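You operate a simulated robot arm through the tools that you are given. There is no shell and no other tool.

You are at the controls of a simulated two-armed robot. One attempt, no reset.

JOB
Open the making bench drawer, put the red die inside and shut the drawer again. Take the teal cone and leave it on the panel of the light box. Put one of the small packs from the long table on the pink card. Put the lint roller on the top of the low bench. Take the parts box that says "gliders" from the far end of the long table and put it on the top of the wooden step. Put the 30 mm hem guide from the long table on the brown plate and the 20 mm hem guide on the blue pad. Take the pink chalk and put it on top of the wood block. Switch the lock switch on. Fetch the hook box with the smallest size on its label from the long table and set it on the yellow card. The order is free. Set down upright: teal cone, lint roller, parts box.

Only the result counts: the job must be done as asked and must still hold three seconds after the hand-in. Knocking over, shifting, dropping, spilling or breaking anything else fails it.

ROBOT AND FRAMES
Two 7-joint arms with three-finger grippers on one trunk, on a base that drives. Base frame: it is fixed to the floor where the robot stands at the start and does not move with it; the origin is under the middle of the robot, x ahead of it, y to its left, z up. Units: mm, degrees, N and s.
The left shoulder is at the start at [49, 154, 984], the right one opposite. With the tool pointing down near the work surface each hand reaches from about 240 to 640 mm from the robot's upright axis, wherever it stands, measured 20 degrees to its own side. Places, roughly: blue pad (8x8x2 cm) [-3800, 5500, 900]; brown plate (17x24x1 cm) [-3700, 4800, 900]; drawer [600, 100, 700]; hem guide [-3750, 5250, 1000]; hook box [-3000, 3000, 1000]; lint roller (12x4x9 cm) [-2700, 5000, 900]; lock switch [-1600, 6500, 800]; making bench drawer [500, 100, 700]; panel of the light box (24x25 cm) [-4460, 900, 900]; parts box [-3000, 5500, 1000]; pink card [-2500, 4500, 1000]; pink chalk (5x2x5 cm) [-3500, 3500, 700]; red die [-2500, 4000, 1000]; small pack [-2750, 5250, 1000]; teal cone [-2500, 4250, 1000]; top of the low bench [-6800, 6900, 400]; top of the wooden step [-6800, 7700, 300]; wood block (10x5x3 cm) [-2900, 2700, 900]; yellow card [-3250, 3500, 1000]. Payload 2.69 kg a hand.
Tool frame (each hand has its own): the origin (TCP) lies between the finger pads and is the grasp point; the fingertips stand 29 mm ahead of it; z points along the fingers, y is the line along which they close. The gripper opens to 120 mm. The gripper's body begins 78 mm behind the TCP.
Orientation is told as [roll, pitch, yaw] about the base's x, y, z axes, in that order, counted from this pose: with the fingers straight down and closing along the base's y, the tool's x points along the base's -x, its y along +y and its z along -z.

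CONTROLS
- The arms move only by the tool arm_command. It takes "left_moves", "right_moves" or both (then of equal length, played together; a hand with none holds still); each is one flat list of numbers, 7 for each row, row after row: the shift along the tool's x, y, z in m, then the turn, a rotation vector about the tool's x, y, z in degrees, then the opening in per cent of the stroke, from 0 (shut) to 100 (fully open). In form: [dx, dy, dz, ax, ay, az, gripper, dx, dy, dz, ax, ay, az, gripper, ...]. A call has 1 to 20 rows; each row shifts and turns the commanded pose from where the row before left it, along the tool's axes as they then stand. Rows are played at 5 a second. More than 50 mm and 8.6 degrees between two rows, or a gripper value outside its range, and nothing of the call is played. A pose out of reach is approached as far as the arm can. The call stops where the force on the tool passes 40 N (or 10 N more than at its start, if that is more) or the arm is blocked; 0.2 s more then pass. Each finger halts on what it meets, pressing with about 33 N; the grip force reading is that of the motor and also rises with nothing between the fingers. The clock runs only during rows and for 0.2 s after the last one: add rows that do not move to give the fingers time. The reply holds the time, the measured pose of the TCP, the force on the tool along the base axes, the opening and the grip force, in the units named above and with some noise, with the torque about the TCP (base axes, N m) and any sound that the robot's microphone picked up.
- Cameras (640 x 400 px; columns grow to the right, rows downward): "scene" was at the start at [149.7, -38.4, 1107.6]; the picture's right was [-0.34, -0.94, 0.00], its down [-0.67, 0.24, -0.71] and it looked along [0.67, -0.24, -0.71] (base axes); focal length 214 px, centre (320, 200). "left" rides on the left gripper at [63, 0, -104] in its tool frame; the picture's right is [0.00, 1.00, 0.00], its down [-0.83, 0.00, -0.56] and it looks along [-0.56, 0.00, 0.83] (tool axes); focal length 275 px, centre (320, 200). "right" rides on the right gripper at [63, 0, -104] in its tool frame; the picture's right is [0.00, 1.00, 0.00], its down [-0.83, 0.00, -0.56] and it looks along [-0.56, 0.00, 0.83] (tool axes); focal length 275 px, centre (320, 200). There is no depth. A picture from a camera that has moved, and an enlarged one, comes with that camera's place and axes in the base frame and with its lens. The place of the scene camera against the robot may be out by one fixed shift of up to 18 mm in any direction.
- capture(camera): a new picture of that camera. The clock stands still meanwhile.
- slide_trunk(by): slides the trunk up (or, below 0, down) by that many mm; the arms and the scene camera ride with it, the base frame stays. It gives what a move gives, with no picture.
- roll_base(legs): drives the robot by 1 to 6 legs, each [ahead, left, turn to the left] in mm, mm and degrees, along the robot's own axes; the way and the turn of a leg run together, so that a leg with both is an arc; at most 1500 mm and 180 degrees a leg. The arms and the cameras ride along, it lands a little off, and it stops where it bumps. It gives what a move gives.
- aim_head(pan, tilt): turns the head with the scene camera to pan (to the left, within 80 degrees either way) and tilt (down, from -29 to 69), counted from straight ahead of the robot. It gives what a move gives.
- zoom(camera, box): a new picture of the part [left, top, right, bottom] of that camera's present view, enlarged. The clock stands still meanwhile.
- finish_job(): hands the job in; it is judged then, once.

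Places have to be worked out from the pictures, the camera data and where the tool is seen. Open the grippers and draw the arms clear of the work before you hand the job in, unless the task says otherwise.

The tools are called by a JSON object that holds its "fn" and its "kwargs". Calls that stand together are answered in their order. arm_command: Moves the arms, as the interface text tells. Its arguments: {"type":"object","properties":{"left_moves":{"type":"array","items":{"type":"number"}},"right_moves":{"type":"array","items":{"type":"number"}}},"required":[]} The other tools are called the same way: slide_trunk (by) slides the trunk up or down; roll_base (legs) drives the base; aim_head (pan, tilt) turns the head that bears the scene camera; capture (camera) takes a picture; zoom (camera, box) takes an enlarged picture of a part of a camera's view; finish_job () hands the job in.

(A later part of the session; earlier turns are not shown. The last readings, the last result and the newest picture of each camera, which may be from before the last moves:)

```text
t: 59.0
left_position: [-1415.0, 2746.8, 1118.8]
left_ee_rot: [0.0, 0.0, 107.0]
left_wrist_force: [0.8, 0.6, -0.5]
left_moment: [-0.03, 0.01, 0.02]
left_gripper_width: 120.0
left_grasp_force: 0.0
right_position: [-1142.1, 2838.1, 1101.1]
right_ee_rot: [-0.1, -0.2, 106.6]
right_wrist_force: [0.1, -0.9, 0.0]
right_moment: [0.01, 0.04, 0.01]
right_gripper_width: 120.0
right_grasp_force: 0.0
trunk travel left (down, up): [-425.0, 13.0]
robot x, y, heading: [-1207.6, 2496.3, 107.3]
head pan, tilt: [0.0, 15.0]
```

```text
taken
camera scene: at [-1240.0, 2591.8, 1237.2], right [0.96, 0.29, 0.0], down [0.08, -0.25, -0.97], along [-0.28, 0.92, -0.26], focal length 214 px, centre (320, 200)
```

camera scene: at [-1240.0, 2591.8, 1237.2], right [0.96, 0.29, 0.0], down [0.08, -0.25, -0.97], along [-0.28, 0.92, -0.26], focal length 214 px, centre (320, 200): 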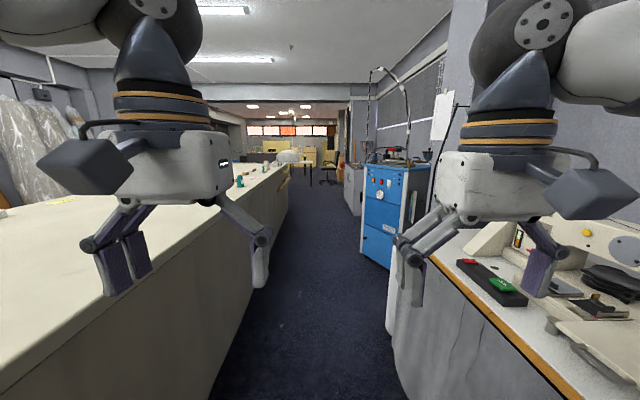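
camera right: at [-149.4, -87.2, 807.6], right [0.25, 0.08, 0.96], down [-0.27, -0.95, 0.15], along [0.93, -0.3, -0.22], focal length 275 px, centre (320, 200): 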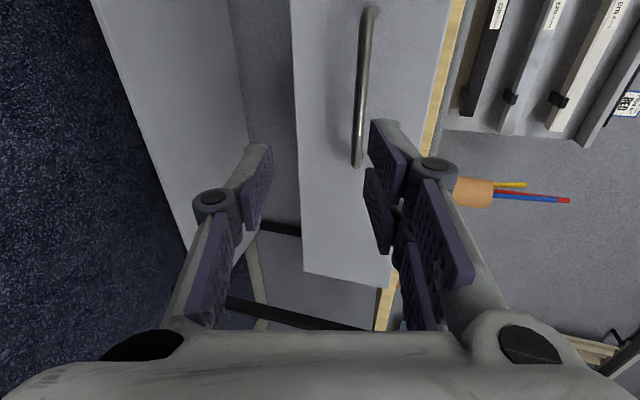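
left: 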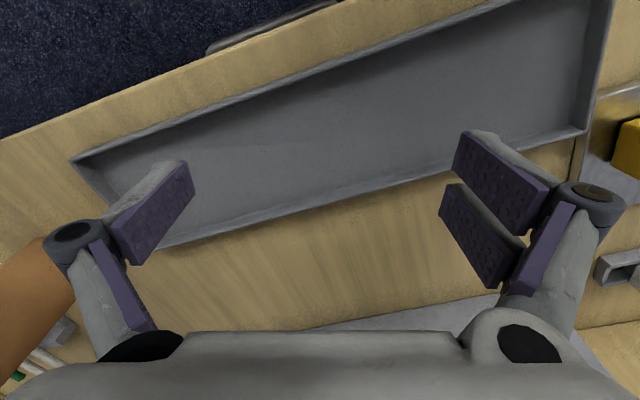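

The aisle continues clear with the table face about 530 mm to my left and a blue machine to the right. I drive on 1500 mm and look at the table objects.

{"fn": "roll_base", "kwargs": {"legs": [[1500, 0, 0]]}}

{"fn": "aim_head", "kwargs": {"pan": 0, "tilt": 15}}

{"fn": "capture", "kwargs": {"camera": "scene"}}

{"fn": "aim_head", "kwargs": {"pan": 30, "tilt": 20}}

{"fn": "capture", "kwargs": {"camera": "scene"}}

```text
t: 66.4
left_position: [-1894.0, 4174.4, 1116.7]
left_ee_rot: [0.0, -0.1, 109.1]
left_wrist_force: [-0.7, -0.7, -0.1]
left_moment: [-0.04, 0.02, 0.0]
left_gripper_width: 120.2
left_grasp_force: 0.1
right_position: [-1625.5, 4275.3, 1101.2]
right_ee_rot: [-0.1, -0.1, 108.8]
right_wrist_force: [-0.1, 0.8, 0.0]
right_moment: [0.01, -0.03, 0.02]
right_gripper_width: 119.9
right_grasp_force: 0.1
trunk travel left (down, up): [-425.0, 13.0]
robot x, y, heading: [-1672.3, 3930.8, 109.1]
head pan, tilt: [0.0, 15.0]
```

```text
t: 67.0
left_position: [-1894.3, 4173.8, 1118.9]
left_ee_rot: [0.1, -0.1, 109.0]
left_wrist_force: [-0.3, 0.0, 1.3]
left_moment: [0.0, -0.01, -0.02]
left_gripper_width: 120.1
left_grasp_force: 0.0
right_position: [-1624.3, 4275.0, 1100.8]
right_ee_rot: [0.0, -0.1, 108.7]
right_wrist_force: [0.0, -0.8, 0.2]
right_moment: [0.0, -0.04, -0.02]
right_gripper_width: 119.9
right_grasp_force: 0.1
trunk travel left (down, up): [-425.0, 13.0]
robot x, y, heading: [-1676.2, 3927.8, 109.0]
head pan, tilt: [0.0, 15.0]
```

```text
taken
camera scene: at [-1713.6, 4025.1, 1237.2], right [0.94, 0.33, 0.0], down [0.09, -0.24, -0.97], along [-0.32, 0.91, -0.26], focal length 214 px, centre (320, 200)
```

scene: 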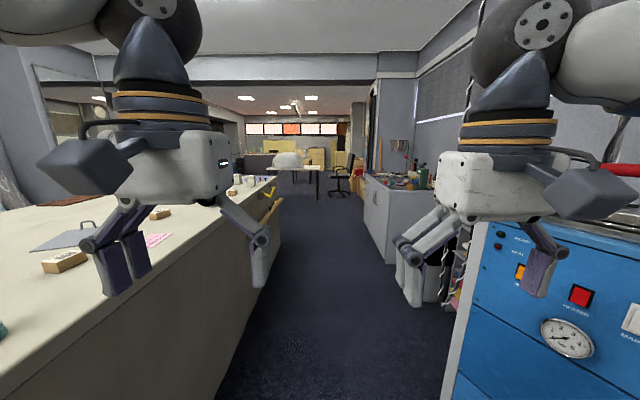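

```text
t: 68.0
left_position: [-1893.8, 4173.7, 1118.6]
left_ee_rot: [0.1, -0.1, 109.1]
left_wrist_force: [0.3, -0.2, -0.7]
left_moment: [0.01, 0.02, 0.0]
left_gripper_width: 120.1
left_grasp_force: 0.1
right_position: [-1625.4, 4274.0, 1101.8]
right_ee_rot: [-0.1, -0.1, 108.8]
right_wrist_force: [0.0, -0.1, -0.6]
right_moment: [0.0, 0.03, 0.0]
right_gripper_width: 119.9
right_grasp_force: 0.1
trunk travel left (down, up): [-425.0, 13.0]
robot x, y, heading: [-1675.2, 3929.2, 109.4]
head pan, tilt: [30.0, 20.0]
```

```text
taken
camera scene: at [-1753.3, 3997.8, 1229.0], right [0.65, 0.76, 0.0], down [0.26, -0.22, -0.94], along [-0.71, 0.61, -0.34], focal length 214 px, centre (320, 200)
```

scene: 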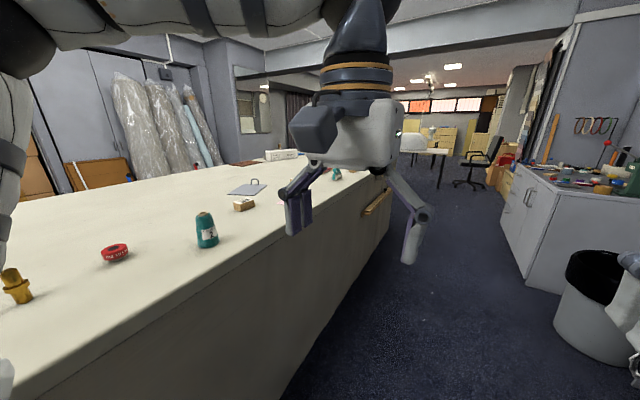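

I see a red round object, a teal cone of thread and small boxes along the near side of the table. I turn to face the table and look down at them.

{"fn": "roll_base", "kwargs": {"legs": [[0, 0, 88]]}}

{"fn": "aim_head", "kwargs": {"pan": 0, "tilt": 30}}

{"fn": "capture", "kwargs": {"camera": "scene"}}

{"fn": "aim_head", "kwargs": {"pan": -40, "tilt": 20}}

{"fn": "capture", "kwargs": {"camera": "scene"}}

```text
t: 72.1
left_position: [-1928.3, 3719.7, 1117.8]
left_ee_rot: [0.1, -0.1, -163.1]
left_wrist_force: [0.2, 0.2, -0.1]
left_moment: [-0.03, -0.02, -0.06]
left_gripper_width: 120.2
left_grasp_force: 0.1
right_position: [-2017.6, 3993.1, 1100.9]
right_ee_rot: [-0.1, 0.0, -163.4]
right_wrist_force: [-0.4, -0.1, -0.1]
right_moment: [-0.01, 0.01, 0.0]
right_gripper_width: 119.9
right_grasp_force: 0.1
trunk travel left (down, up): [-425.0, 13.0]
robot x, y, heading: [-1673.9, 3929.2, -162.8]
head pan, tilt: [30.0, 20.0]
```

```text
t: 73.1
left_position: [-1927.5, 3720.0, 1118.2]
left_ee_rot: [0.1, -0.1, -163.1]
left_wrist_force: [-0.3, 0.0, -0.5]
left_moment: [-0.03, 0.0, 0.0]
left_gripper_width: 119.8
left_grasp_force: 0.1
right_position: [-2017.2, 3993.5, 1101.6]
right_ee_rot: [0.0, -0.1, -163.4]
right_wrist_force: [-0.5, -0.3, 0.1]
right_moment: [-0.02, 0.0, -0.01]
right_gripper_width: 120.1
right_grasp_force: 0.1
trunk travel left (down, up): [-425.0, 13.0]
robot x, y, heading: [-1676.9, 3929.9, -163.1]
head pan, tilt: [0.0, 30.0]
```

```text
taken
camera scene: at [-1781.5, 3886.5, 1213.0], right [-0.29, 0.96, 0.0], down [0.48, 0.15, -0.87], along [-0.83, -0.25, -0.5], focal length 214 px, centre (320, 200)
```

scene: 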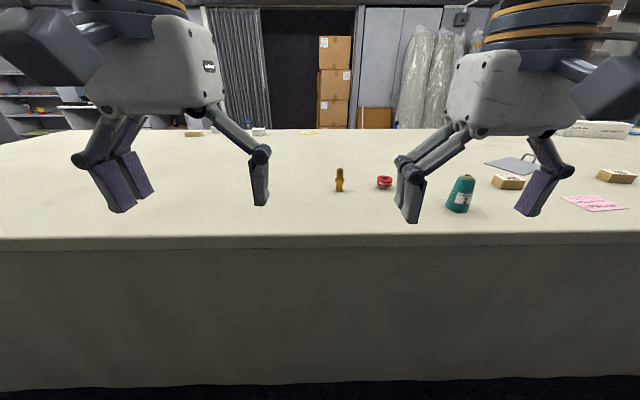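

```text
t: 74.2
left_position: [-1928.1, 3719.2, 1119.1]
left_ee_rot: [0.0, -0.1, -163.2]
left_wrist_force: [0.0, -0.2, -0.7]
left_moment: [0.01, 0.0, -0.01]
left_gripper_width: 120.0
left_grasp_force: 0.1
right_position: [-2016.6, 3993.5, 1100.7]
right_ee_rot: [-0.1, -0.1, -163.4]
right_wrist_force: [-1.0, -0.2, -0.3]
right_moment: [-0.03, 0.02, 0.02]
right_gripper_width: 119.8
right_grasp_force: 0.0
trunk travel left (down, up): [-425.0, 13.0]
robot x, y, heading: [-1674.3, 3932.4, -163.1]
head pan, tilt: [-40.0, 20.0]
```

```text
taken
camera scene: at [-1780.8, 3949.3, 1229.0], right [0.39, 0.92, 0.0], down [0.32, -0.13, -0.94], along [-0.86, 0.37, -0.34], focal length 214 px, centre (320, 200)
```

scene: 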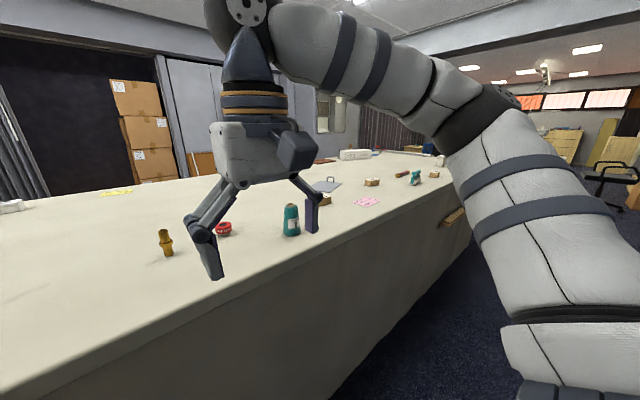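

Heading is square to the table now. The red die sits near [-2460, 3907, 890] and the cone near [-2416, 4126]. I shift right 300 and ahead 230 mm so that the die falls to the left hand and the cone to the right.

{"fn": "roll_base", "kwargs": {"legs": [[230, -300, 0]]}}

{"fn": "aim_head", "kwargs": {"pan": 0, "tilt": 45}}

{"fn": "capture", "kwargs": {"camera": "scene"}}

{"fn": "capture", "kwargs": {"camera": "left"}}

{"fn": "capture", "kwargs": {"camera": "right"}}

```text
t: 77.0
left_position: [-2230.9, 3935.2, 1118.2]
left_ee_rot: [0.0, -0.1, -163.1]
left_wrist_force: [-0.3, 0.4, 0.6]
left_moment: [-0.02, 0.0, 0.01]
left_gripper_width: 120.1
left_grasp_force: 0.0
right_position: [-2320.5, 4210.2, 1100.7]
right_ee_rot: [-0.1, -0.2, -163.3]
right_wrist_force: [0.2, -0.1, -1.0]
right_moment: [-0.01, -0.02, 0.02]
right_gripper_width: 119.7
right_grasp_force: 0.1
trunk travel left (down, up): [-425.0, 13.0]
robot x, y, heading: [-1978.9, 4139.2, -163.1]
head pan, tilt: [-40.0, 20.0]
```

```text
t: 78.1
left_position: [-2230.6, 3935.4, 1117.9]
left_ee_rot: [0.1, -0.1, -163.1]
left_wrist_force: [0.4, -0.3, 0.5]
left_moment: [-0.02, -0.01, 0.03]
left_gripper_width: 119.8
left_grasp_force: 0.1
right_position: [-2319.7, 4207.3, 1101.6]
right_ee_rot: [-0.2, -0.2, -163.4]
right_wrist_force: [-0.6, 0.1, 0.2]
right_moment: [-0.01, 0.0, -0.02]
right_gripper_width: 120.0
right_grasp_force: 0.0
trunk travel left (down, up): [-425.0, 13.0]
robot x, y, heading: [-1979.0, 4148.4, -163.0]
head pan, tilt: [0.0, 45.0]
```

```text
taken
camera scene: at [-2075.8, 4105.7, 1190.4], right [-0.29, 0.96, 0.0], down [0.68, 0.21, -0.71], along [-0.68, -0.21, -0.71], focal length 214 px, centre (320, 200)
```

scene: 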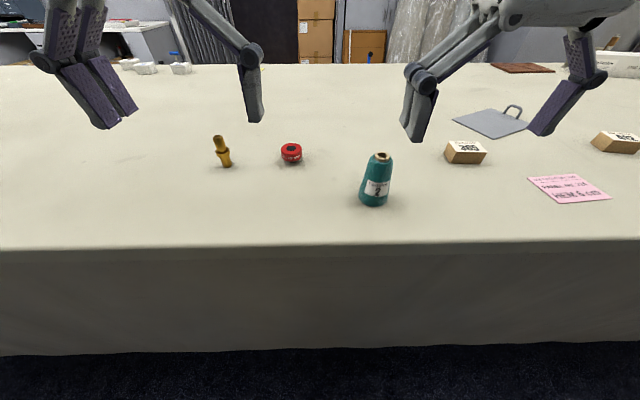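

```text
taken
camera left: at [-2170.3, 3954.7, 1222.4], right [0.29, -0.96, 0.0], down [-0.8, -0.24, 0.56], along [-0.53, -0.16, -0.83], focal length 275 px, centre (320, 200)
```

left: 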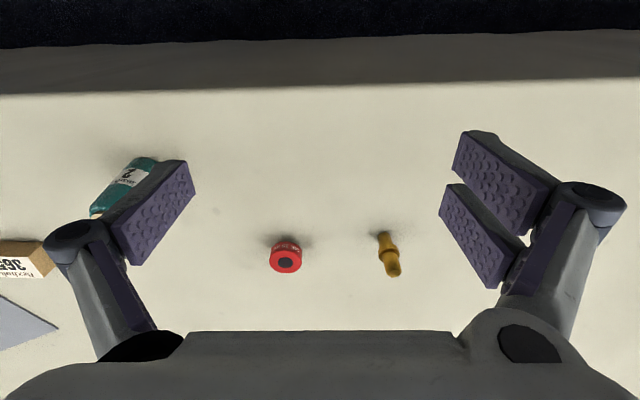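

```text
taken
camera right: at [-2259.3, 4227.3, 1204.2], right [0.29, -0.96, 0.0], down [-0.79, -0.24, 0.56], along [-0.53, -0.16, -0.83], focal length 275 px, centre (320, 200)
```

right: 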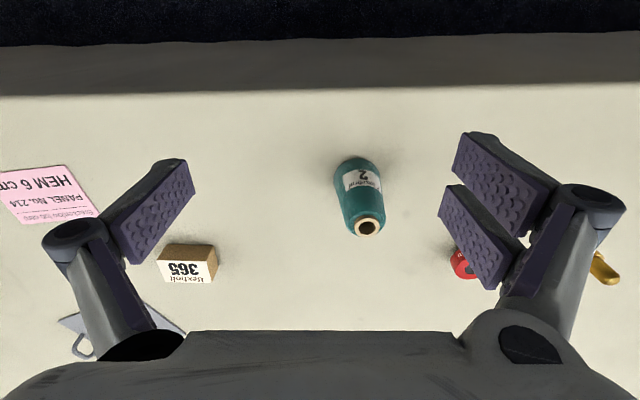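

Triangulating with both wrist cameras: tabletop near z 877, die (about 21 mm high, 52 mm across) near [-2511, 3910], cone axis near [-2417, 4127] with height 110 mm. I bring the left hand over the die and the right hand over the cone, still high.

{"fn": "arm_command", "kwargs": {"left_moves": [-0.0394, -0.0081, 0, 0, 0, 0, 80, -0.0394, -0.0081, 0, 0, 0, 0, 80, -0.0394, -0.0081, 0, 0, 0, 0, 80, -0.0394, -0.0081, 0, 0, 0, 0, 80, -0.0394, -0.0081, 0, 0, 0, 0, 80, -0.0394, -0.0081, 0, 0, 0, 0, 80, -0.0394, -0.0081, 0, 0, 0, 0, 80, 0, 0, 0.04, 0, 0, 0, 80, 0, 0, 0.04, 0, 0, 0, 80], "right_moves": [-0.01664, 0.00707, 0, 0, 0, 0, 100, -0.01664, 0.00707, 0, 0, 0, 0, 100, -0.01664, 0.00707, 0, 0, 0, 0, 100, -0.01664, 0.00707, 0, 0, 0, 0, 100, -0.01664, 0.00707, 0, 0, 0, 0, 100, -0.01664, 0.00707, 0, 0, 0, 0, 100, -0.01664, 0.00707, 0, 0, 0, 0, 100, 0, 0, 0, 0, 0, 0, 100, 0, 0, 0, 0, 0, 0, 100]}}

{"fn": "capture", "kwargs": {"camera": "left"}}

{"fn": "capture", "kwargs": {"camera": "right"}}

{"fn": "capture", "kwargs": {"camera": "scene"}}

```text
t: 80.1
left_position: [-2418.9, 3918.6, 1035.6]
left_ee_rot: [0.0, -0.1, -163.1]
left_wrist_force: [0.5, 0.0, 0.5]
left_moment: [0.0, -0.02, -0.03]
left_gripper_width: 95.9
left_grasp_force: 0.1
left hand out of reach, approached as far as the arm can: row 5, 6, 7
right_position: [-2416.5, 4127.9, 1100.5]
right_ee_rot: [-0.1, 0.0, -163.4]
right_wrist_force: [-0.4, -0.1, 0.0]
right_moment: [0.04, 0.03, 0.03]
right_gripper_width: 120.2
right_grasp_force: 0.1
trunk travel left (down, up): [-425.0, 13.0]
robot x, y, heading: [-1980.1, 4143.8, -163.2]
head pan, tilt: [0.0, 45.0]
```

```text
taken
camera left: at [-2358.5, 3937.6, 1140.2], right [0.29, -0.96, 0.0], down [-0.8, -0.24, 0.56], along [-0.53, -0.16, -0.83], focal length 275 px, centre (320, 200)
```

left: 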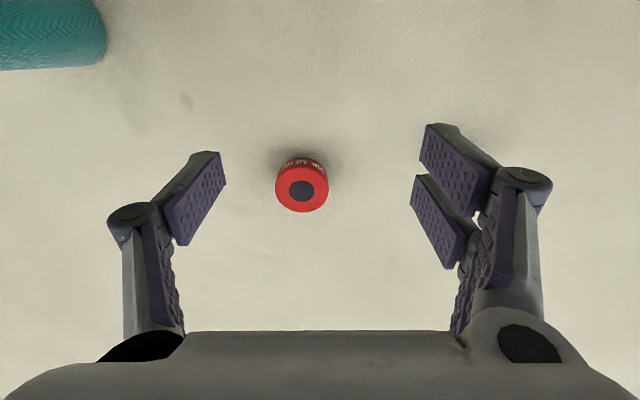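

```text
taken
camera right: at [-2356.8, 4145.2, 1203.2], right [0.29, -0.96, 0.0], down [-0.8, -0.24, 0.56], along [-0.53, -0.16, -0.83], focal length 275 px, centre (320, 200)
```

right: 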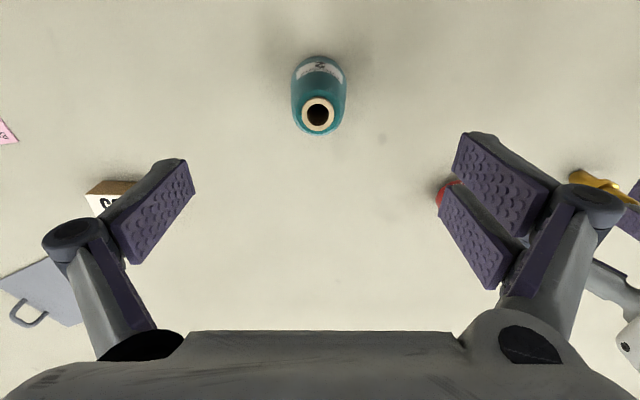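

```text
taken
camera scene: at [-2076.4, 4105.4, 1190.2], right [-0.29, 0.96, 0.0], down [0.68, 0.21, -0.71], along [-0.68, -0.21, -0.71], focal length 214 px, centre (320, 200)
```

scene: 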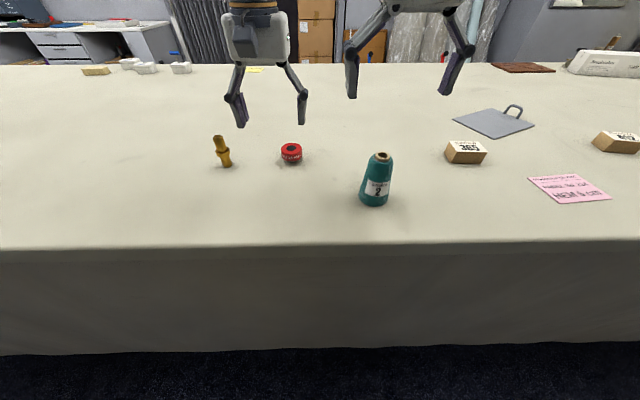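

The left arm can't reach that far while so high, so I lower the trunk 70 mm (both hands stay clear above the objects) to gain reach.

{"fn": "slide_trunk", "kwargs": {"by": -70}}

{"fn": "arm_command", "kwargs": {"left_moves": [-0.03, -0.0065, 0, 0, 0, 0, 80, -0.03, -0.0065, 0, 0, 0, 0, 80, -0.03, -0.0065, 0, 0, 0, 0, 80]}}

{"fn": "capture", "kwargs": {"camera": "left"}}

{"fn": "capture", "kwargs": {"camera": "right"}}

```text
t: 81.2
left_position: [-2417.5, 3920.3, 967.8]
left_ee_rot: [0.1, -0.2, -163.2]
left_wrist_force: [-0.4, 0.7, -0.2]
left_moment: [-0.03, 0.01, 0.02]
left_gripper_width: 96.0
left_grasp_force: 0.1
right_position: [-2417.2, 4127.7, 1031.9]
right_ee_rot: [-0.1, -0.1, -163.5]
right_wrist_force: [-0.2, 0.3, 0.2]
right_moment: [0.01, 0.02, -0.01]
right_gripper_width: 119.9
right_grasp_force: 0.1
trunk travel left (down, up): [-355.0, 83.0]
robot x, y, heading: [-1979.0, 4147.1, -163.0]
head pan, tilt: [0.0, 45.0]
```

```text
t: 82.0
left_position: [-2485.1, 3914.3, 966.8]
left_ee_rot: [0.1, 0.0, -163.1]
left_wrist_force: [0.3, 0.1, -0.6]
left_moment: [0.02, -0.02, 0.0]
left_gripper_width: 96.1
left_grasp_force: 0.1
left hand out of reach, approached as far as the arm can: row 3
right_position: [-2417.1, 4127.1, 1031.2]
right_ee_rot: [-0.2, -0.1, -163.4]
right_wrist_force: [0.9, -0.2, 0.8]
right_moment: [0.01, -0.01, 0.0]
right_gripper_width: 119.8
right_grasp_force: 0.1
trunk travel left (down, up): [-355.0, 83.0]
robot x, y, heading: [-1975.0, 4144.9, -163.1]
head pan, tilt: [0.0, 45.0]
```

```text
taken
camera left: at [-2423.7, 3932.3, 1070.8], right [0.29, -0.96, 0.0], down [-0.8, -0.24, 0.56], along [-0.53, -0.16, -0.83], focal length 275 px, centre (320, 200)
```

left: 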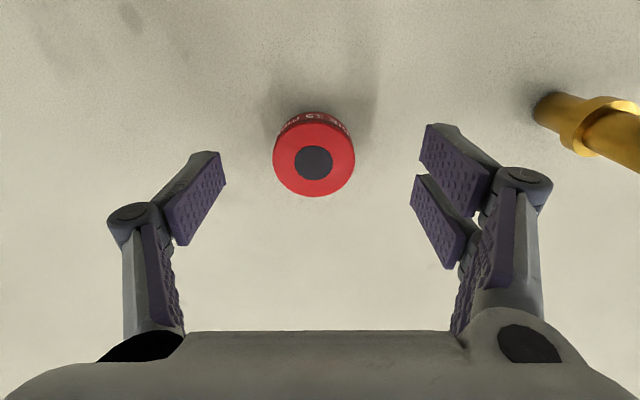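

```text
taken
camera right: at [-2355.9, 4146.5, 1134.5], right [0.29, -0.96, 0.0], down [-0.79, -0.24, 0.56], along [-0.53, -0.16, -0.83], focal length 275 px, centre (320, 200)
```

right: 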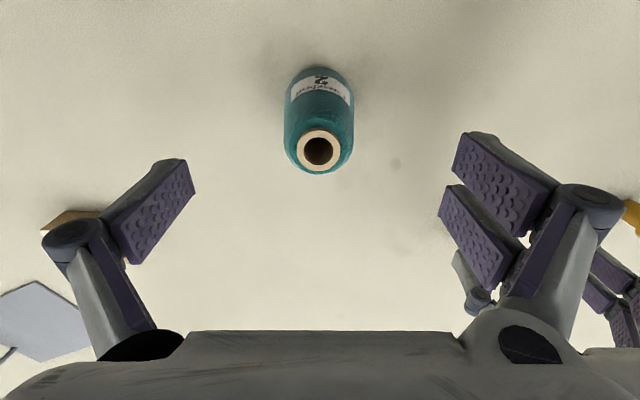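

The die's centre is about 22 mm further ahead of the left TCP. I go down 30 mm, then ahead over it.

{"fn": "arm_command", "kwargs": {"left_moves": [0, 0, 0.03, 0, 0, 0, 80, -0.011, -0.0018, 0, 0, 0, 0, 80, -0.011, -0.0018, 0, 0, 0, 0, 80, 0, 0, 0, 0, 0, 0, 80]}}

{"fn": "capture", "kwargs": {"camera": "left"}}

```text
t: 83.0
left_position: [-2497.2, 3913.4, 934.5]
left_ee_rot: [0.0, -0.1, -163.2]
left_wrist_force: [0.1, 0.3, 1.0]
left_moment: [0.02, 0.02, 0.02]
left_gripper_width: 96.2
left_grasp_force: 0.1
left hand out of reach, approached as far as the arm can: row 3
right_position: [-2417.3, 4129.7, 1031.4]
right_ee_rot: [-0.1, -0.1, -163.5]
right_wrist_force: [-0.8, 0.0, -0.9]
right_moment: [0.0, -0.01, 0.02]
right_gripper_width: 120.0
right_grasp_force: 0.0
trunk travel left (down, up): [-355.0, 83.0]
robot x, y, heading: [-1973.6, 4144.1, -163.3]
head pan, tilt: [0.0, 45.0]
```

```text
taken
camera left: at [-2436.8, 3931.7, 1039.2], right [0.29, -0.96, 0.0], down [-0.8, -0.24, 0.56], along [-0.53, -0.16, -0.83], focal length 275 px, centre (320, 200)
```

left: 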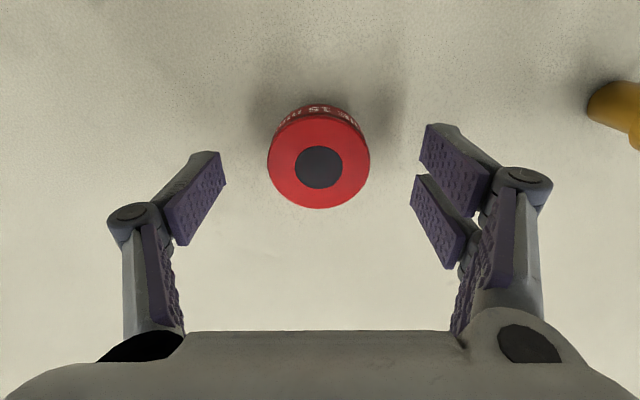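

The die is 9 mm further ahead and aligned sideways. I lower to grasp height and nudge ahead, where the reach is longer.

{"fn": "arm_command", "kwargs": {"left_moves": [0, 0, 0.0125, 0, 0, 0, 80, 0, 0, 0.0125, 0, 0, 0, 80, -0.005, 0, 0, 0, 0, 0, 80, -0.005, 0, 0, 0, 0, 0, 80, 0, 0, 0, 0, 0, 0, 80]}}

{"fn": "capture", "kwargs": {"camera": "left"}}

```text
t: 84.2
left_position: [-2504.3, 3910.2, 909.4]
left_ee_rot: [0.0, -0.1, -163.1]
left_wrist_force: [0.0, 0.6, -0.2]
left_moment: [0.01, 0.02, 0.0]
left_gripper_width: 96.1
left_grasp_force: 0.0
right_position: [-2417.8, 4129.4, 1030.2]
right_ee_rot: [0.0, -0.2, -163.4]
right_wrist_force: [0.0, 0.3, 0.7]
right_moment: [-0.03, -0.01, 0.0]
right_gripper_width: 120.3
right_grasp_force: 0.1
trunk travel left (down, up): [-355.0, 83.0]
robot x, y, heading: [-1980.6, 4146.6, -163.2]
head pan, tilt: [0.0, 45.0]
```

```text
taken
camera left: at [-2444.3, 3928.3, 1013.7], right [0.29, -0.96, 0.0], down [-0.8, -0.24, 0.56], along [-0.53, -0.16, -0.83], focal length 275 px, centre (320, 200)
```

left: 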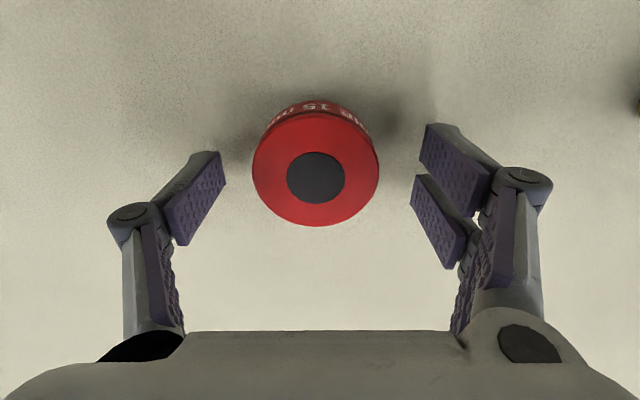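

The die is centred between the left fingers at grasp height. I close the left gripper.

{"fn": "arm_command", "kwargs": {"left_moves": [0, -0.001, 0, 0, 0, 0, 60, 0, 0, 0, 0, 0, 0, 40, 0, 0, 0, 0, 0, 0, 30, 0, 0, 0, 0, 0, 0, 30]}}

{"fn": "capture", "kwargs": {"camera": "left"}}

```text
t: 85.2
left_position: [-2505.1, 3910.7, 909.7]
left_ee_rot: [0.0, 0.0, -163.2]
left_wrist_force: [-0.3, 2.8, 1.7]
left_moment: [0.06, -0.02, 0.03]
left_gripper_width: 50.2
left_grasp_force: 32.5
right_position: [-2418.3, 4128.9, 1031.1]
right_ee_rot: [-0.2, -0.1, -163.5]
right_wrist_force: [-0.4, -0.6, -0.1]
right_moment: [0.0, 0.02, 0.0]
right_gripper_width: 119.8
right_grasp_force: 0.2
trunk travel left (down, up): [-355.0, 83.0]
robot x, y, heading: [-1976.3, 4147.1, -163.3]
head pan, tilt: [0.0, 45.0]
```

```text
taken
camera left: at [-2444.4, 3929.1, 1013.1], right [0.29, -0.96, 0.0], down [-0.8, -0.24, 0.56], along [-0.53, -0.16, -0.83], focal length 275 px, centre (320, 200)
```

left: 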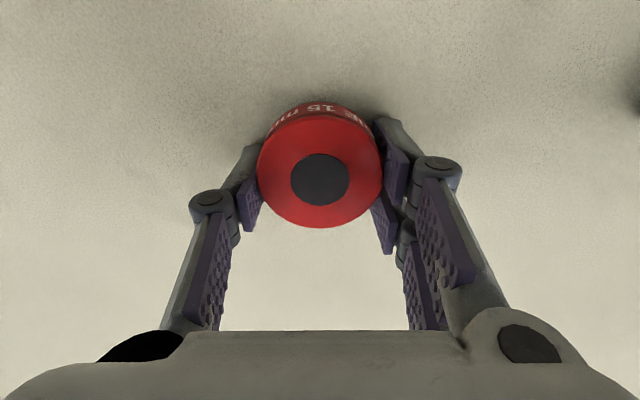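

The left hand holds the die (50 mm, 32 N). I lift it 60 mm and check the grip.

{"fn": "arm_command", "kwargs": {"left_moves": [0, 0, -0.02, 0, 0, 0, 30, 0, 0, -0.04, 0, 0, 0, 30, 0.02, 0, -0.03, 0, 0, 0, 30, 0, 0, 0, 0, 0, 0, 30]}}

{"fn": "capture", "kwargs": {"camera": "left"}}

{"fn": "capture", "kwargs": {"camera": "scene"}}

```text
t: 86.2
left_position: [-2468.1, 3921.1, 998.7]
left_ee_rot: [0.1, 0.0, -163.3]
left_wrist_force: [-0.4, -0.4, -3.3]
left_moment: [-0.03, 0.02, -0.02]
left_gripper_width: 50.4
left_grasp_force: 33.0
left hand out of reach, approached as far as the arm can: row 1, 2
right_position: [-2417.8, 4128.2, 1030.0]
right_ee_rot: [-0.1, 0.0, -163.5]
right_wrist_force: [0.1, 0.4, -1.0]
right_moment: [-0.01, 0.02, 0.01]
right_gripper_width: 120.0
right_grasp_force: 0.0
trunk travel left (down, up): [-355.0, 83.0]
robot x, y, heading: [-1974.6, 4148.2, -163.3]
head pan, tilt: [0.0, 45.0]
```

```text
taken
camera left: at [-2407.2, 3939.3, 1101.8], right [0.29, -0.96, 0.0], down [-0.8, -0.24, 0.56], along [-0.53, -0.16, -0.83], focal length 275 px, centre (320, 200)
```

left: 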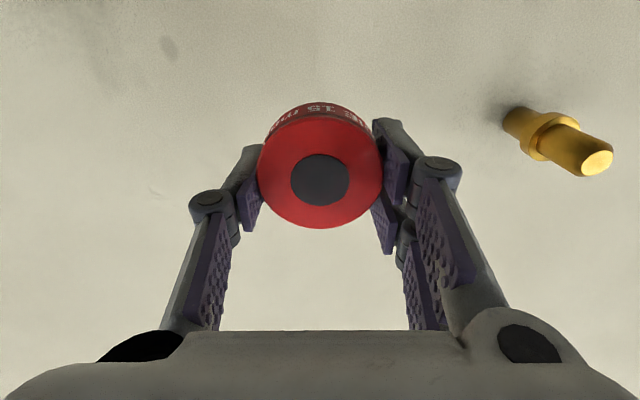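

```text
taken
camera scene: at [-2129.3, 4089.3, 1107.5], right [-0.29, 0.96, 0.0], down [0.68, 0.21, -0.71], along [-0.68, -0.21, -0.71], focal length 214 px, centre (320, 200)
```

scene: 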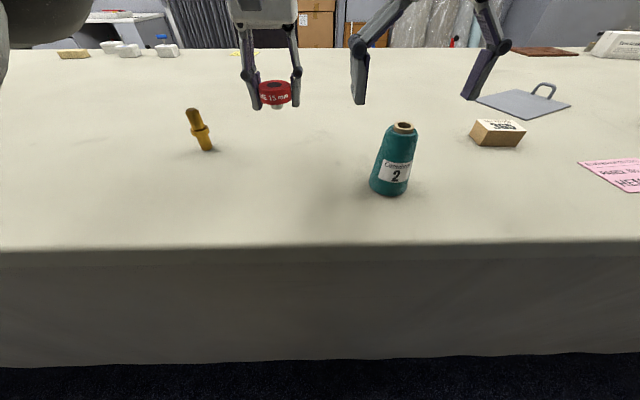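

The die is held firmly. The right hand is centred over the cone within 2 mm, so I lower it 105 mm around the cone and close.

{"fn": "arm_command", "kwargs": {"right_moves": [0, 0, 0.035, 0, 0, 0, 100, 0, 0, 0.035, 0, 0, 0, 100, 0, 0, 0.035, 0, 0, 0, 100, 0, 0, 0, 0, 0, 0, 100]}}

{"fn": "capture", "kwargs": {"camera": "right"}}

```text
t: 87.2
left_position: [-2467.3, 3921.2, 998.0]
left_ee_rot: [0.0, -0.1, -163.0]
left_wrist_force: [0.9, 0.0, -2.7]
left_moment: [-0.02, 0.04, -0.04]
left_gripper_width: 50.3
left_grasp_force: 33.2
right_position: [-2417.6, 4130.1, 924.3]
right_ee_rot: [-0.1, 0.0, -163.5]
right_wrist_force: [0.0, -0.2, -0.4]
right_moment: [0.02, 0.02, 0.04]
right_gripper_width: 120.2
right_grasp_force: 0.1
trunk travel left (down, up): [-355.0, 83.0]
robot x, y, heading: [-1976.7, 4144.4, -163.1]
head pan, tilt: [0.0, 45.0]
```

```text
taken
camera right: at [-2356.7, 4148.0, 1027.2], right [0.29, -0.96, 0.0], down [-0.79, -0.24, 0.56], along [-0.53, -0.16, -0.83], focal length 275 px, centre (320, 200)
```

right: 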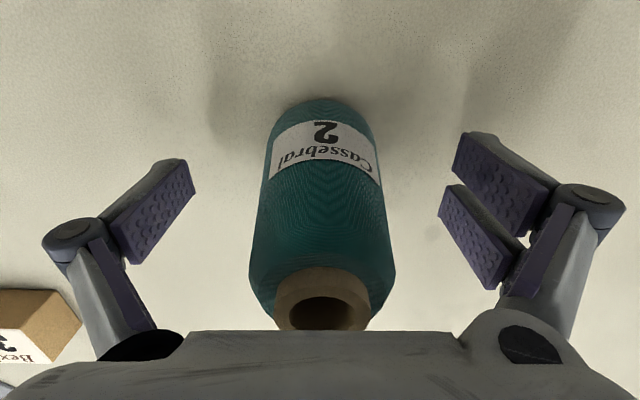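

The cone stands centred between the right fingers with 16 mm clear below the palm. I close on it.

{"fn": "arm_command", "kwargs": {"right_moves": [0, 0, 0, 0, 0, 0, 80, 0, 0, 0, 0, 0, 0, 60, 0, 0, 0, 0, 0, 0, 40, 0, 0, 0, 0, 0, 0, 30, 0, 0, 0, 0, 0, 0, 30]}}

{"fn": "arm_command", "kwargs": {"right_moves": [0, 0, -0.02, 0, 0, 0, 30, 0, 0, -0.03, 0, 0, 0, 30, 0, 0, -0.04, 0, 0, 0, 30, 0, 0, -0.04, 0, 0, 0, 30, 0, 0, 0, 0, 0, 0, 30]}}

{"fn": "capture", "kwargs": {"camera": "right"}}

{"fn": "capture", "kwargs": {"camera": "scene"}}

```text
t: 88.4
left_position: [-2467.6, 3921.8, 998.8]
left_ee_rot: [0.1, -0.1, -163.0]
left_wrist_force: [0.1, -0.1, -4.1]
left_moment: [-0.03, 0.01, -0.01]
left_gripper_width: 50.3
left_grasp_force: 33.2
right_position: [-2417.6, 4129.6, 925.0]
right_ee_rot: [-0.1, -0.1, -163.4]
right_wrist_force: [-0.6, -1.5, 4.1]
right_moment: [-0.23, -0.03, -0.04]
right_gripper_width: 57.3
right_grasp_force: 33.3
trunk travel left (down, up): [-355.0, 83.0]
robot x, y, heading: [-1976.6, 4147.3, -163.6]
head pan, tilt: [0.0, 45.0]
```

```text
t: 89.6
left_position: [-2467.5, 3921.7, 997.1]
left_ee_rot: [-0.1, -0.1, -163.1]
left_wrist_force: [0.7, 0.2, -2.6]
left_moment: [-0.02, 0.05, 0.03]
left_gripper_width: 50.3
left_grasp_force: 33.4
right_position: [-2417.3, 4127.2, 1057.9]
right_ee_rot: [0.0, 0.0, -163.3]
right_wrist_force: [0.3, -0.1, -1.6]
right_moment: [0.04, 0.0, 0.02]
right_gripper_width: 57.2
right_grasp_force: 33.1
trunk travel left (down, up): [-355.0, 83.0]
robot x, y, heading: [-1978.8, 4146.6, -162.8]
head pan, tilt: [0.0, 45.0]
```

```text
taken
camera right: at [-2356.5, 4145.8, 1161.0], right [0.29, -0.96, 0.0], down [-0.8, -0.24, 0.56], along [-0.53, -0.16, -0.83], focal length 275 px, centre (320, 200)
```

right: 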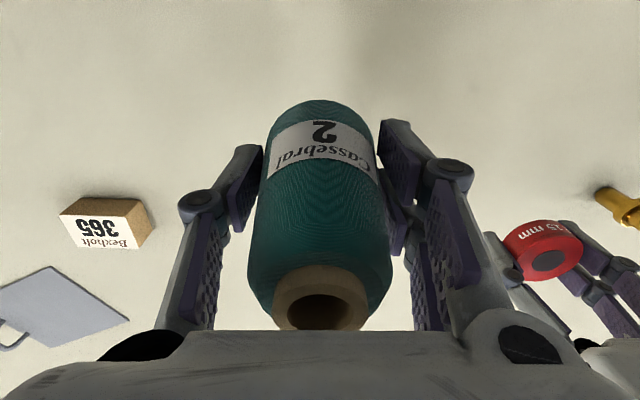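

```text
taken
camera scene: at [-2129.4, 4089.4, 1107.5], right [-0.29, 0.96, 0.0], down [0.68, 0.21, -0.71], along [-0.68, -0.21, -0.71], focal length 214 px, centre (320, 200)
```

scene: 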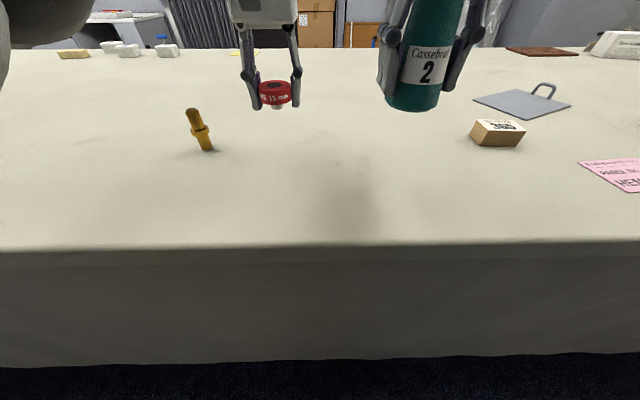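

Both items are held. I retract both hands toward the body and raise the trunk, then back off the table and turn to face south down the aisle.

{"fn": "arm_command", "kwargs": {"left_moves": [0.045, 0, -0.015, 0, 0, 0, 30, 0.045, 0, -0.015, 0, 0, 0, 30, 0.045, 0, -0.015, 0, 0, 0, 30, 0.035, 0.02, -0.015, 0, 0, 0, 30, 0, 0.03, -0.015, 0, 0, 0, 30], "right_moves": [0.025, -0.015, 0, 0, 0, 0, 30, 0.025, -0.015, 0, 0, 0, 0, 30, 0.025, -0.015, 0, 0, 0, 0, 30, 0.025, -0.015, 0, 0, 0, 0, 30, 0, -0.01, 0, 0, 0, 0, 30]}}

{"fn": "roll_base", "kwargs": {"legs": [[-230, 0, 0]]}}

{"fn": "aim_head", "kwargs": {"pan": -45, "tilt": 25}}

{"fn": "capture", "kwargs": {"camera": "scene"}}

```text
t: 90.8
left_position: [-2289.2, 3920.6, 1073.8]
left_ee_rot: [0.0, -0.1, -163.1]
left_wrist_force: [0.1, -0.3, -2.7]
left_moment: [0.03, -0.02, -0.01]
left_gripper_width: 50.4
left_grasp_force: 33.3
right_position: [-2340.9, 4222.3, 1056.7]
right_ee_rot: [-0.3, 0.0, -163.4]
right_wrist_force: [0.1, -0.5, -1.9]
right_moment: [0.0, -0.01, 0.04]
right_gripper_width: 57.4
right_grasp_force: 33.4
trunk travel left (down, up): [-355.0, 83.0]
robot x, y, heading: [-1974.0, 4145.4, -163.3]
head pan, tilt: [0.0, 45.0]
```

```text
t: 92.5
left_position: [-2069.1, 3988.6, 1073.0]
left_ee_rot: [0.0, -0.1, -163.3]
left_wrist_force: [1.2, 0.0, -2.4]
left_moment: [0.01, 0.05, -0.03]
left_gripper_width: 50.1
left_grasp_force: 32.5
right_position: [-2118.9, 4291.8, 1055.8]
right_ee_rot: [-0.2, -0.1, -163.6]
right_wrist_force: [0.6, 0.0, -1.2]
right_moment: [0.0, 0.02, 0.01]
right_gripper_width: 57.4
right_grasp_force: 32.7
trunk travel left (down, up): [-355.0, 83.0]
robot x, y, heading: [-1758.9, 4210.3, -163.2]
head pan, tilt: [0.0, 45.0]
```

```text
t: 93.6
left_position: [-2069.4, 3989.3, 1073.0]
left_ee_rot: [0.0, 0.0, -163.3]
left_wrist_force: [0.4, -0.4, -3.5]
left_moment: [0.04, 0.01, 0.01]
left_gripper_width: 50.6
left_grasp_force: 33.1
right_position: [-2119.8, 4290.4, 1056.3]
right_ee_rot: [-0.2, -0.1, -163.5]
right_wrist_force: [-0.1, 0.5, -1.1]
right_moment: [0.03, 0.0, 0.0]
right_gripper_width: 57.4
right_grasp_force: 32.6
trunk travel left (down, up): [-355.0, 83.0]
robot x, y, heading: [-1756.0, 4212.5, -163.4]
head pan, tilt: [-45.0, 25.0]
```

```text
taken
camera scene: at [-1912.1, 4223.5, 1138.2], right [0.47, 0.88, 0.0], down [0.37, -0.2, -0.91], along [-0.8, 0.43, -0.42], focal length 214 px, centre (320, 200)
```

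scene: 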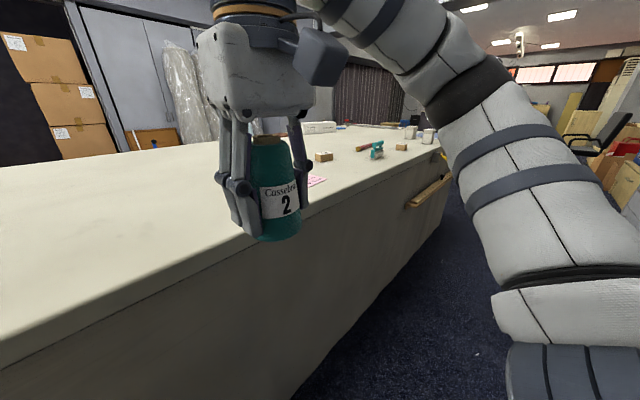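

I turn left to face south and look down the aisle before driving back to the drawer.

{"fn": "roll_base", "kwargs": {"legs": [[0, 0, 90]]}}

{"fn": "aim_head", "kwargs": {"pan": 0, "tilt": 15}}

{"fn": "capture", "kwargs": {"camera": "scene"}}

```text
t: 97.9
left_position: [-1531.6, 3902.1, 1072.5]
left_ee_rot: [0.0, 0.0, -72.8]
left_wrist_force: [1.2, 0.9, -2.4]
left_moment: [-0.01, 0.0, -0.01]
left_gripper_width: 50.5
left_grasp_force: 33.1
right_position: [-1832.6, 3849.8, 1055.5]
right_ee_rot: [-0.1, 0.0, -73.1]
right_wrist_force: [-0.6, 0.1, -1.3]
right_moment: [-0.01, -0.01, -0.03]
right_gripper_width: 57.8
right_grasp_force: 32.9
trunk travel left (down, up): [-355.0, 83.0]
robot x, y, heading: [-1760.9, 4214.3, -72.8]
head pan, tilt: [-45.0, 25.0]
```

```text
t: 99.0
left_position: [-1531.5, 3901.5, 1072.9]
left_ee_rot: [0.1, -0.1, -72.8]
left_wrist_force: [-0.4, -0.3, -2.8]
left_moment: [-0.03, -0.01, 0.01]
left_gripper_width: 50.2
left_grasp_force: 33.0
right_position: [-1832.8, 3850.3, 1055.8]
right_ee_rot: [-0.3, 0.0, -73.1]
right_wrist_force: [-0.5, 0.0, -1.2]
right_moment: [0.01, 0.01, 0.0]
right_gripper_width: 57.4
right_grasp_force: 33.1
trunk travel left (down, up): [-355.0, 83.0]
robot x, y, heading: [-1755.7, 4213.6, -72.7]
head pan, tilt: [0.0, 15.0]
```

```text
taken
camera scene: at [-1709.1, 4040.8, 1154.4], right [-0.96, -0.3, 0.0], down [-0.08, 0.25, -0.97], along [0.29, -0.92, -0.26], focal length 214 px, centre (320, 200)
```

scene: 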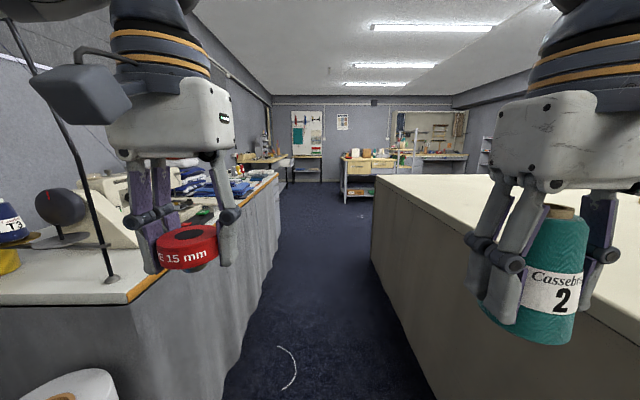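

The way south is clear with about 460 mm to the cabinet and 530 mm to the table. I drive 3 m, then check.

{"fn": "roll_base", "kwargs": {"legs": [[1500, 0, 0], [1500, 0, 0]]}}

{"fn": "capture", "kwargs": {"camera": "scene"}}

```text
t: 113.3
left_position: [-635.2, 1079.8, 1072.9]
left_ee_rot: [0.0, -0.1, -71.7]
left_wrist_force: [0.2, -0.8, -2.3]
left_moment: [-0.02, 0.01, 0.02]
left_gripper_width: 50.4
left_grasp_force: 33.1
right_position: [-933.5, 1020.8, 1056.5]
right_ee_rot: [-0.1, 0.0, -72.0]
right_wrist_force: [-0.9, -0.6, -1.6]
right_moment: [0.0, 0.01, -0.01]
right_gripper_width: 57.2
right_grasp_force: 33.2
trunk travel left (down, up): [-355.0, 83.0]
robot x, y, heading: [-869.2, 1387.6, -71.8]
head pan, tilt: [0.0, 15.0]
```

```text
taken
camera scene: at [-814.7, 1215.3, 1154.4], right [-0.95, -0.31, 0.0], down [-0.08, 0.25, -0.97], along [0.3, -0.92, -0.26], focal length 214 px, centre (320, 200)
```

scene: 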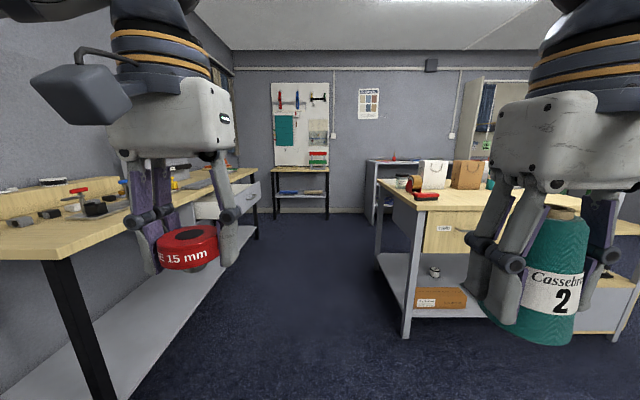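

The open drawer shows ahead on the left. I go on 1750 mm and turn left to face the bench.

{"fn": "roll_base", "kwargs": {"legs": [[1500, 0, 0], [250, 30, 0], [0, 0, 89]]}}

{"fn": "aim_head", "kwargs": {"pan": 0, "tilt": 40}}

{"fn": "capture", "kwargs": {"camera": "scene"}}

```text
t: 125.7
left_position: [-3.1, 16.6, 1072.7]
left_ee_rot: [-0.1, -0.2, 18.2]
left_wrist_force: [-0.9, -0.5, -3.6]
left_moment: [0.01, 0.01, 0.03]
left_gripper_width: 50.4
left_grasp_force: 33.1
right_position: [53.4, -284.9, 1055.5]
right_ee_rot: [-0.2, 0.0, 17.9]
right_wrist_force: [-0.1, -0.3, -1.8]
right_moment: [-0.02, 0.03, -0.01]
right_gripper_width: 57.3
right_grasp_force: 33.3
trunk travel left (down, up): [-355.0, 83.0]
robot x, y, heading: [-310.2, -214.6, 18.3]
head pan, tilt: [0.0, 15.0]
```

```text
t: 126.6
left_position: [-2.7, 16.1, 1071.9]
left_ee_rot: [0.1, -0.1, 18.2]
left_wrist_force: [0.7, 0.8, -2.0]
left_moment: [0.01, -0.01, -0.01]
left_gripper_width: 50.4
left_grasp_force: 33.4
right_position: [54.2, -284.9, 1055.6]
right_ee_rot: [-0.1, 0.1, 17.9]
right_wrist_force: [-1.3, 0.4, -1.6]
right_moment: [0.0, 0.03, -0.03]
right_gripper_width: 57.1
right_grasp_force: 33.3
trunk travel left (down, up): [-355.0, 83.0]
robot x, y, heading: [-313.0, -217.6, 18.2]
head pan, tilt: [0.0, 40.0]
```

```text
taken
camera scene: at [-160.1, -176.2, 1115.0], right [0.31, -0.95, 0.0], down [-0.61, -0.2, -0.77], along [0.73, 0.24, -0.64], focal length 214 px, centre (320, 200)
```

scene: 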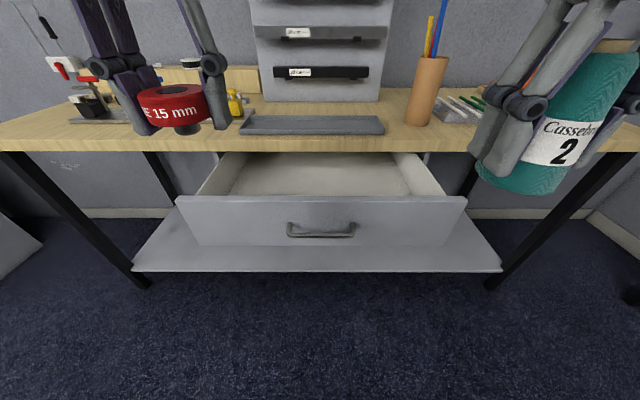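

The drawer stands open square in front of me. I roll 120 mm closer and bring the die-holding left hand over the drawer's inside.

{"fn": "roll_base", "kwargs": {"legs": [[120, 0, 0]]}}

{"fn": "arm_command", "kwargs": {"left_moves": [-0.027, -0.014, 0, 0, 0, 0, 30, -0.027, -0.014, 0, 0, 0, 0, 30, -0.027, -0.014, 0, 0, 0, 0, 30, -0.027, -0.014, 0, 0, 0, 0, 30]}}

{"fn": "capture", "kwargs": {"camera": "left"}}

{"fn": "capture", "kwargs": {"camera": "scene"}}

```text
t: 127.9
left_position: [112.1, 55.0, 1072.3]
left_ee_rot: [0.1, -0.1, 18.3]
left_wrist_force: [0.9, 0.0, -3.5]
left_moment: [-0.01, -0.01, 0.0]
left_gripper_width: 50.6
left_grasp_force: 33.4
right_position: [169.2, -245.5, 1054.8]
right_ee_rot: [-0.1, 0.0, 18.0]
right_wrist_force: [0.9, 0.2, -2.4]
right_moment: [0.02, 0.06, -0.04]
right_gripper_width: 57.3
right_grasp_force: 33.3
trunk travel left (down, up): [-355.0, 83.0]
robot x, y, heading: [-195.1, -173.5, 18.4]
head pan, tilt: [0.0, 40.0]
```

```text
t: 128.9
left_position: [231.6, 33.7, 1069.5]
left_ee_rot: [0.0, -0.1, 18.2]
left_wrist_force: [0.4, -0.2, -3.4]
left_moment: [0.03, -0.03, 0.02]
left_gripper_width: 50.3
left_grasp_force: 32.8
right_position: [169.7, -244.8, 1054.8]
right_ee_rot: [-0.1, 0.0, 18.0]
right_wrist_force: [0.0, -0.3, -2.0]
right_moment: [-0.01, 0.01, 0.01]
right_gripper_width: 57.4
right_grasp_force: 32.7
trunk travel left (down, up): [-355.0, 83.0]
robot x, y, heading: [-198.3, -175.9, 18.2]
head pan, tilt: [0.0, 40.0]
```

```text
taken
camera left: at [172.6, 14.9, 1174.9], right [-0.31, 0.95, 0.0], down [0.79, 0.26, 0.56], along [0.53, 0.17, -0.83], focal length 275 px, centre (320, 200)
```

left: 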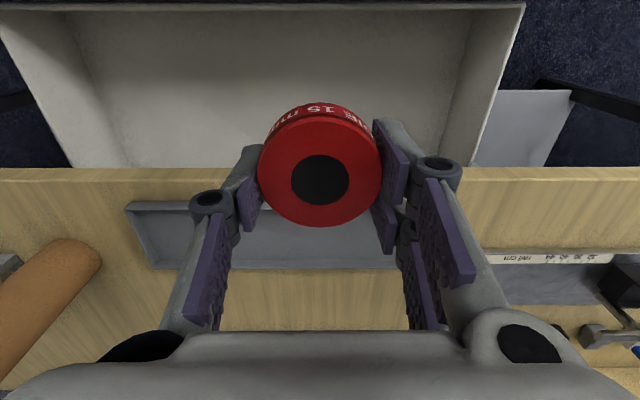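

```text
taken
camera scene: at [-43.5, -138.0, 1114.8], right [0.31, -0.95, 0.0], down [-0.61, -0.2, -0.77], along [0.73, 0.24, -0.64], focal length 214 px, centre (320, 200)
```

scene: 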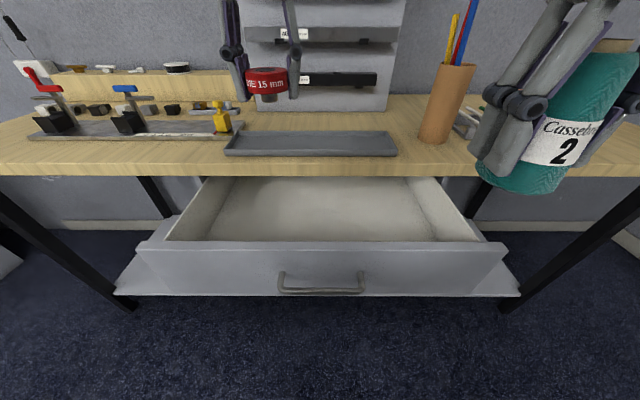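

I zoom into the left camera's view to see the drawer floor and walls before lowering.

{"fn": "zoom", "kwargs": {"camera": "left", "box": [0, 0, 640, 200]}}

{"fn": "zoom", "kwargs": {"camera": "scene", "box": [130, 150, 530, 310]}}

```text
1.00 times, centred on (320, 100) of left (not enlarged: the box is as wide or as high as the picture)
camera zoom: at [172.6, 14.9, 1174.9], right [-0.31, 0.95, 0.0], down [0.79, 0.26, 0.56], along [0.53, 0.17, -0.83], focal length 275 px, centre (320, 300)
```

zoom: 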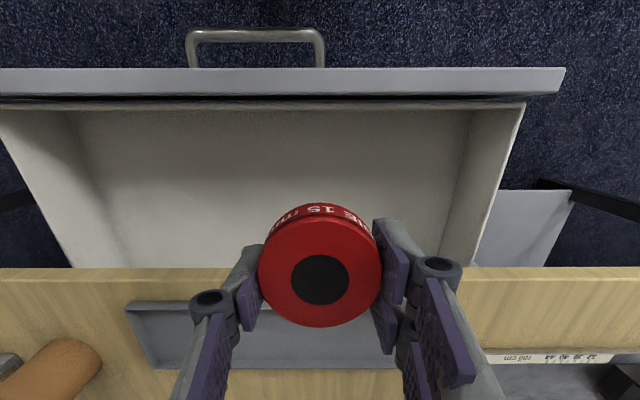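

```text
1.60 times, centred on (330, 230) of scene
camera zoom: at [-43.5, -138.0, 1114.8], right [0.31, -0.95, 0.0], down [-0.61, -0.2, -0.77], along [0.73, 0.24, -0.64], focal length 343 px, centre (304, 152)
```

zoom: 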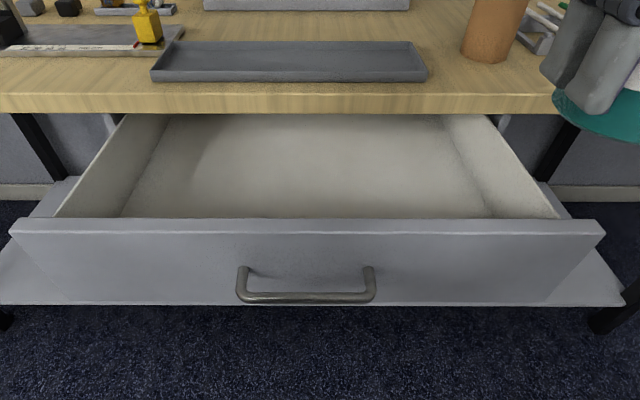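

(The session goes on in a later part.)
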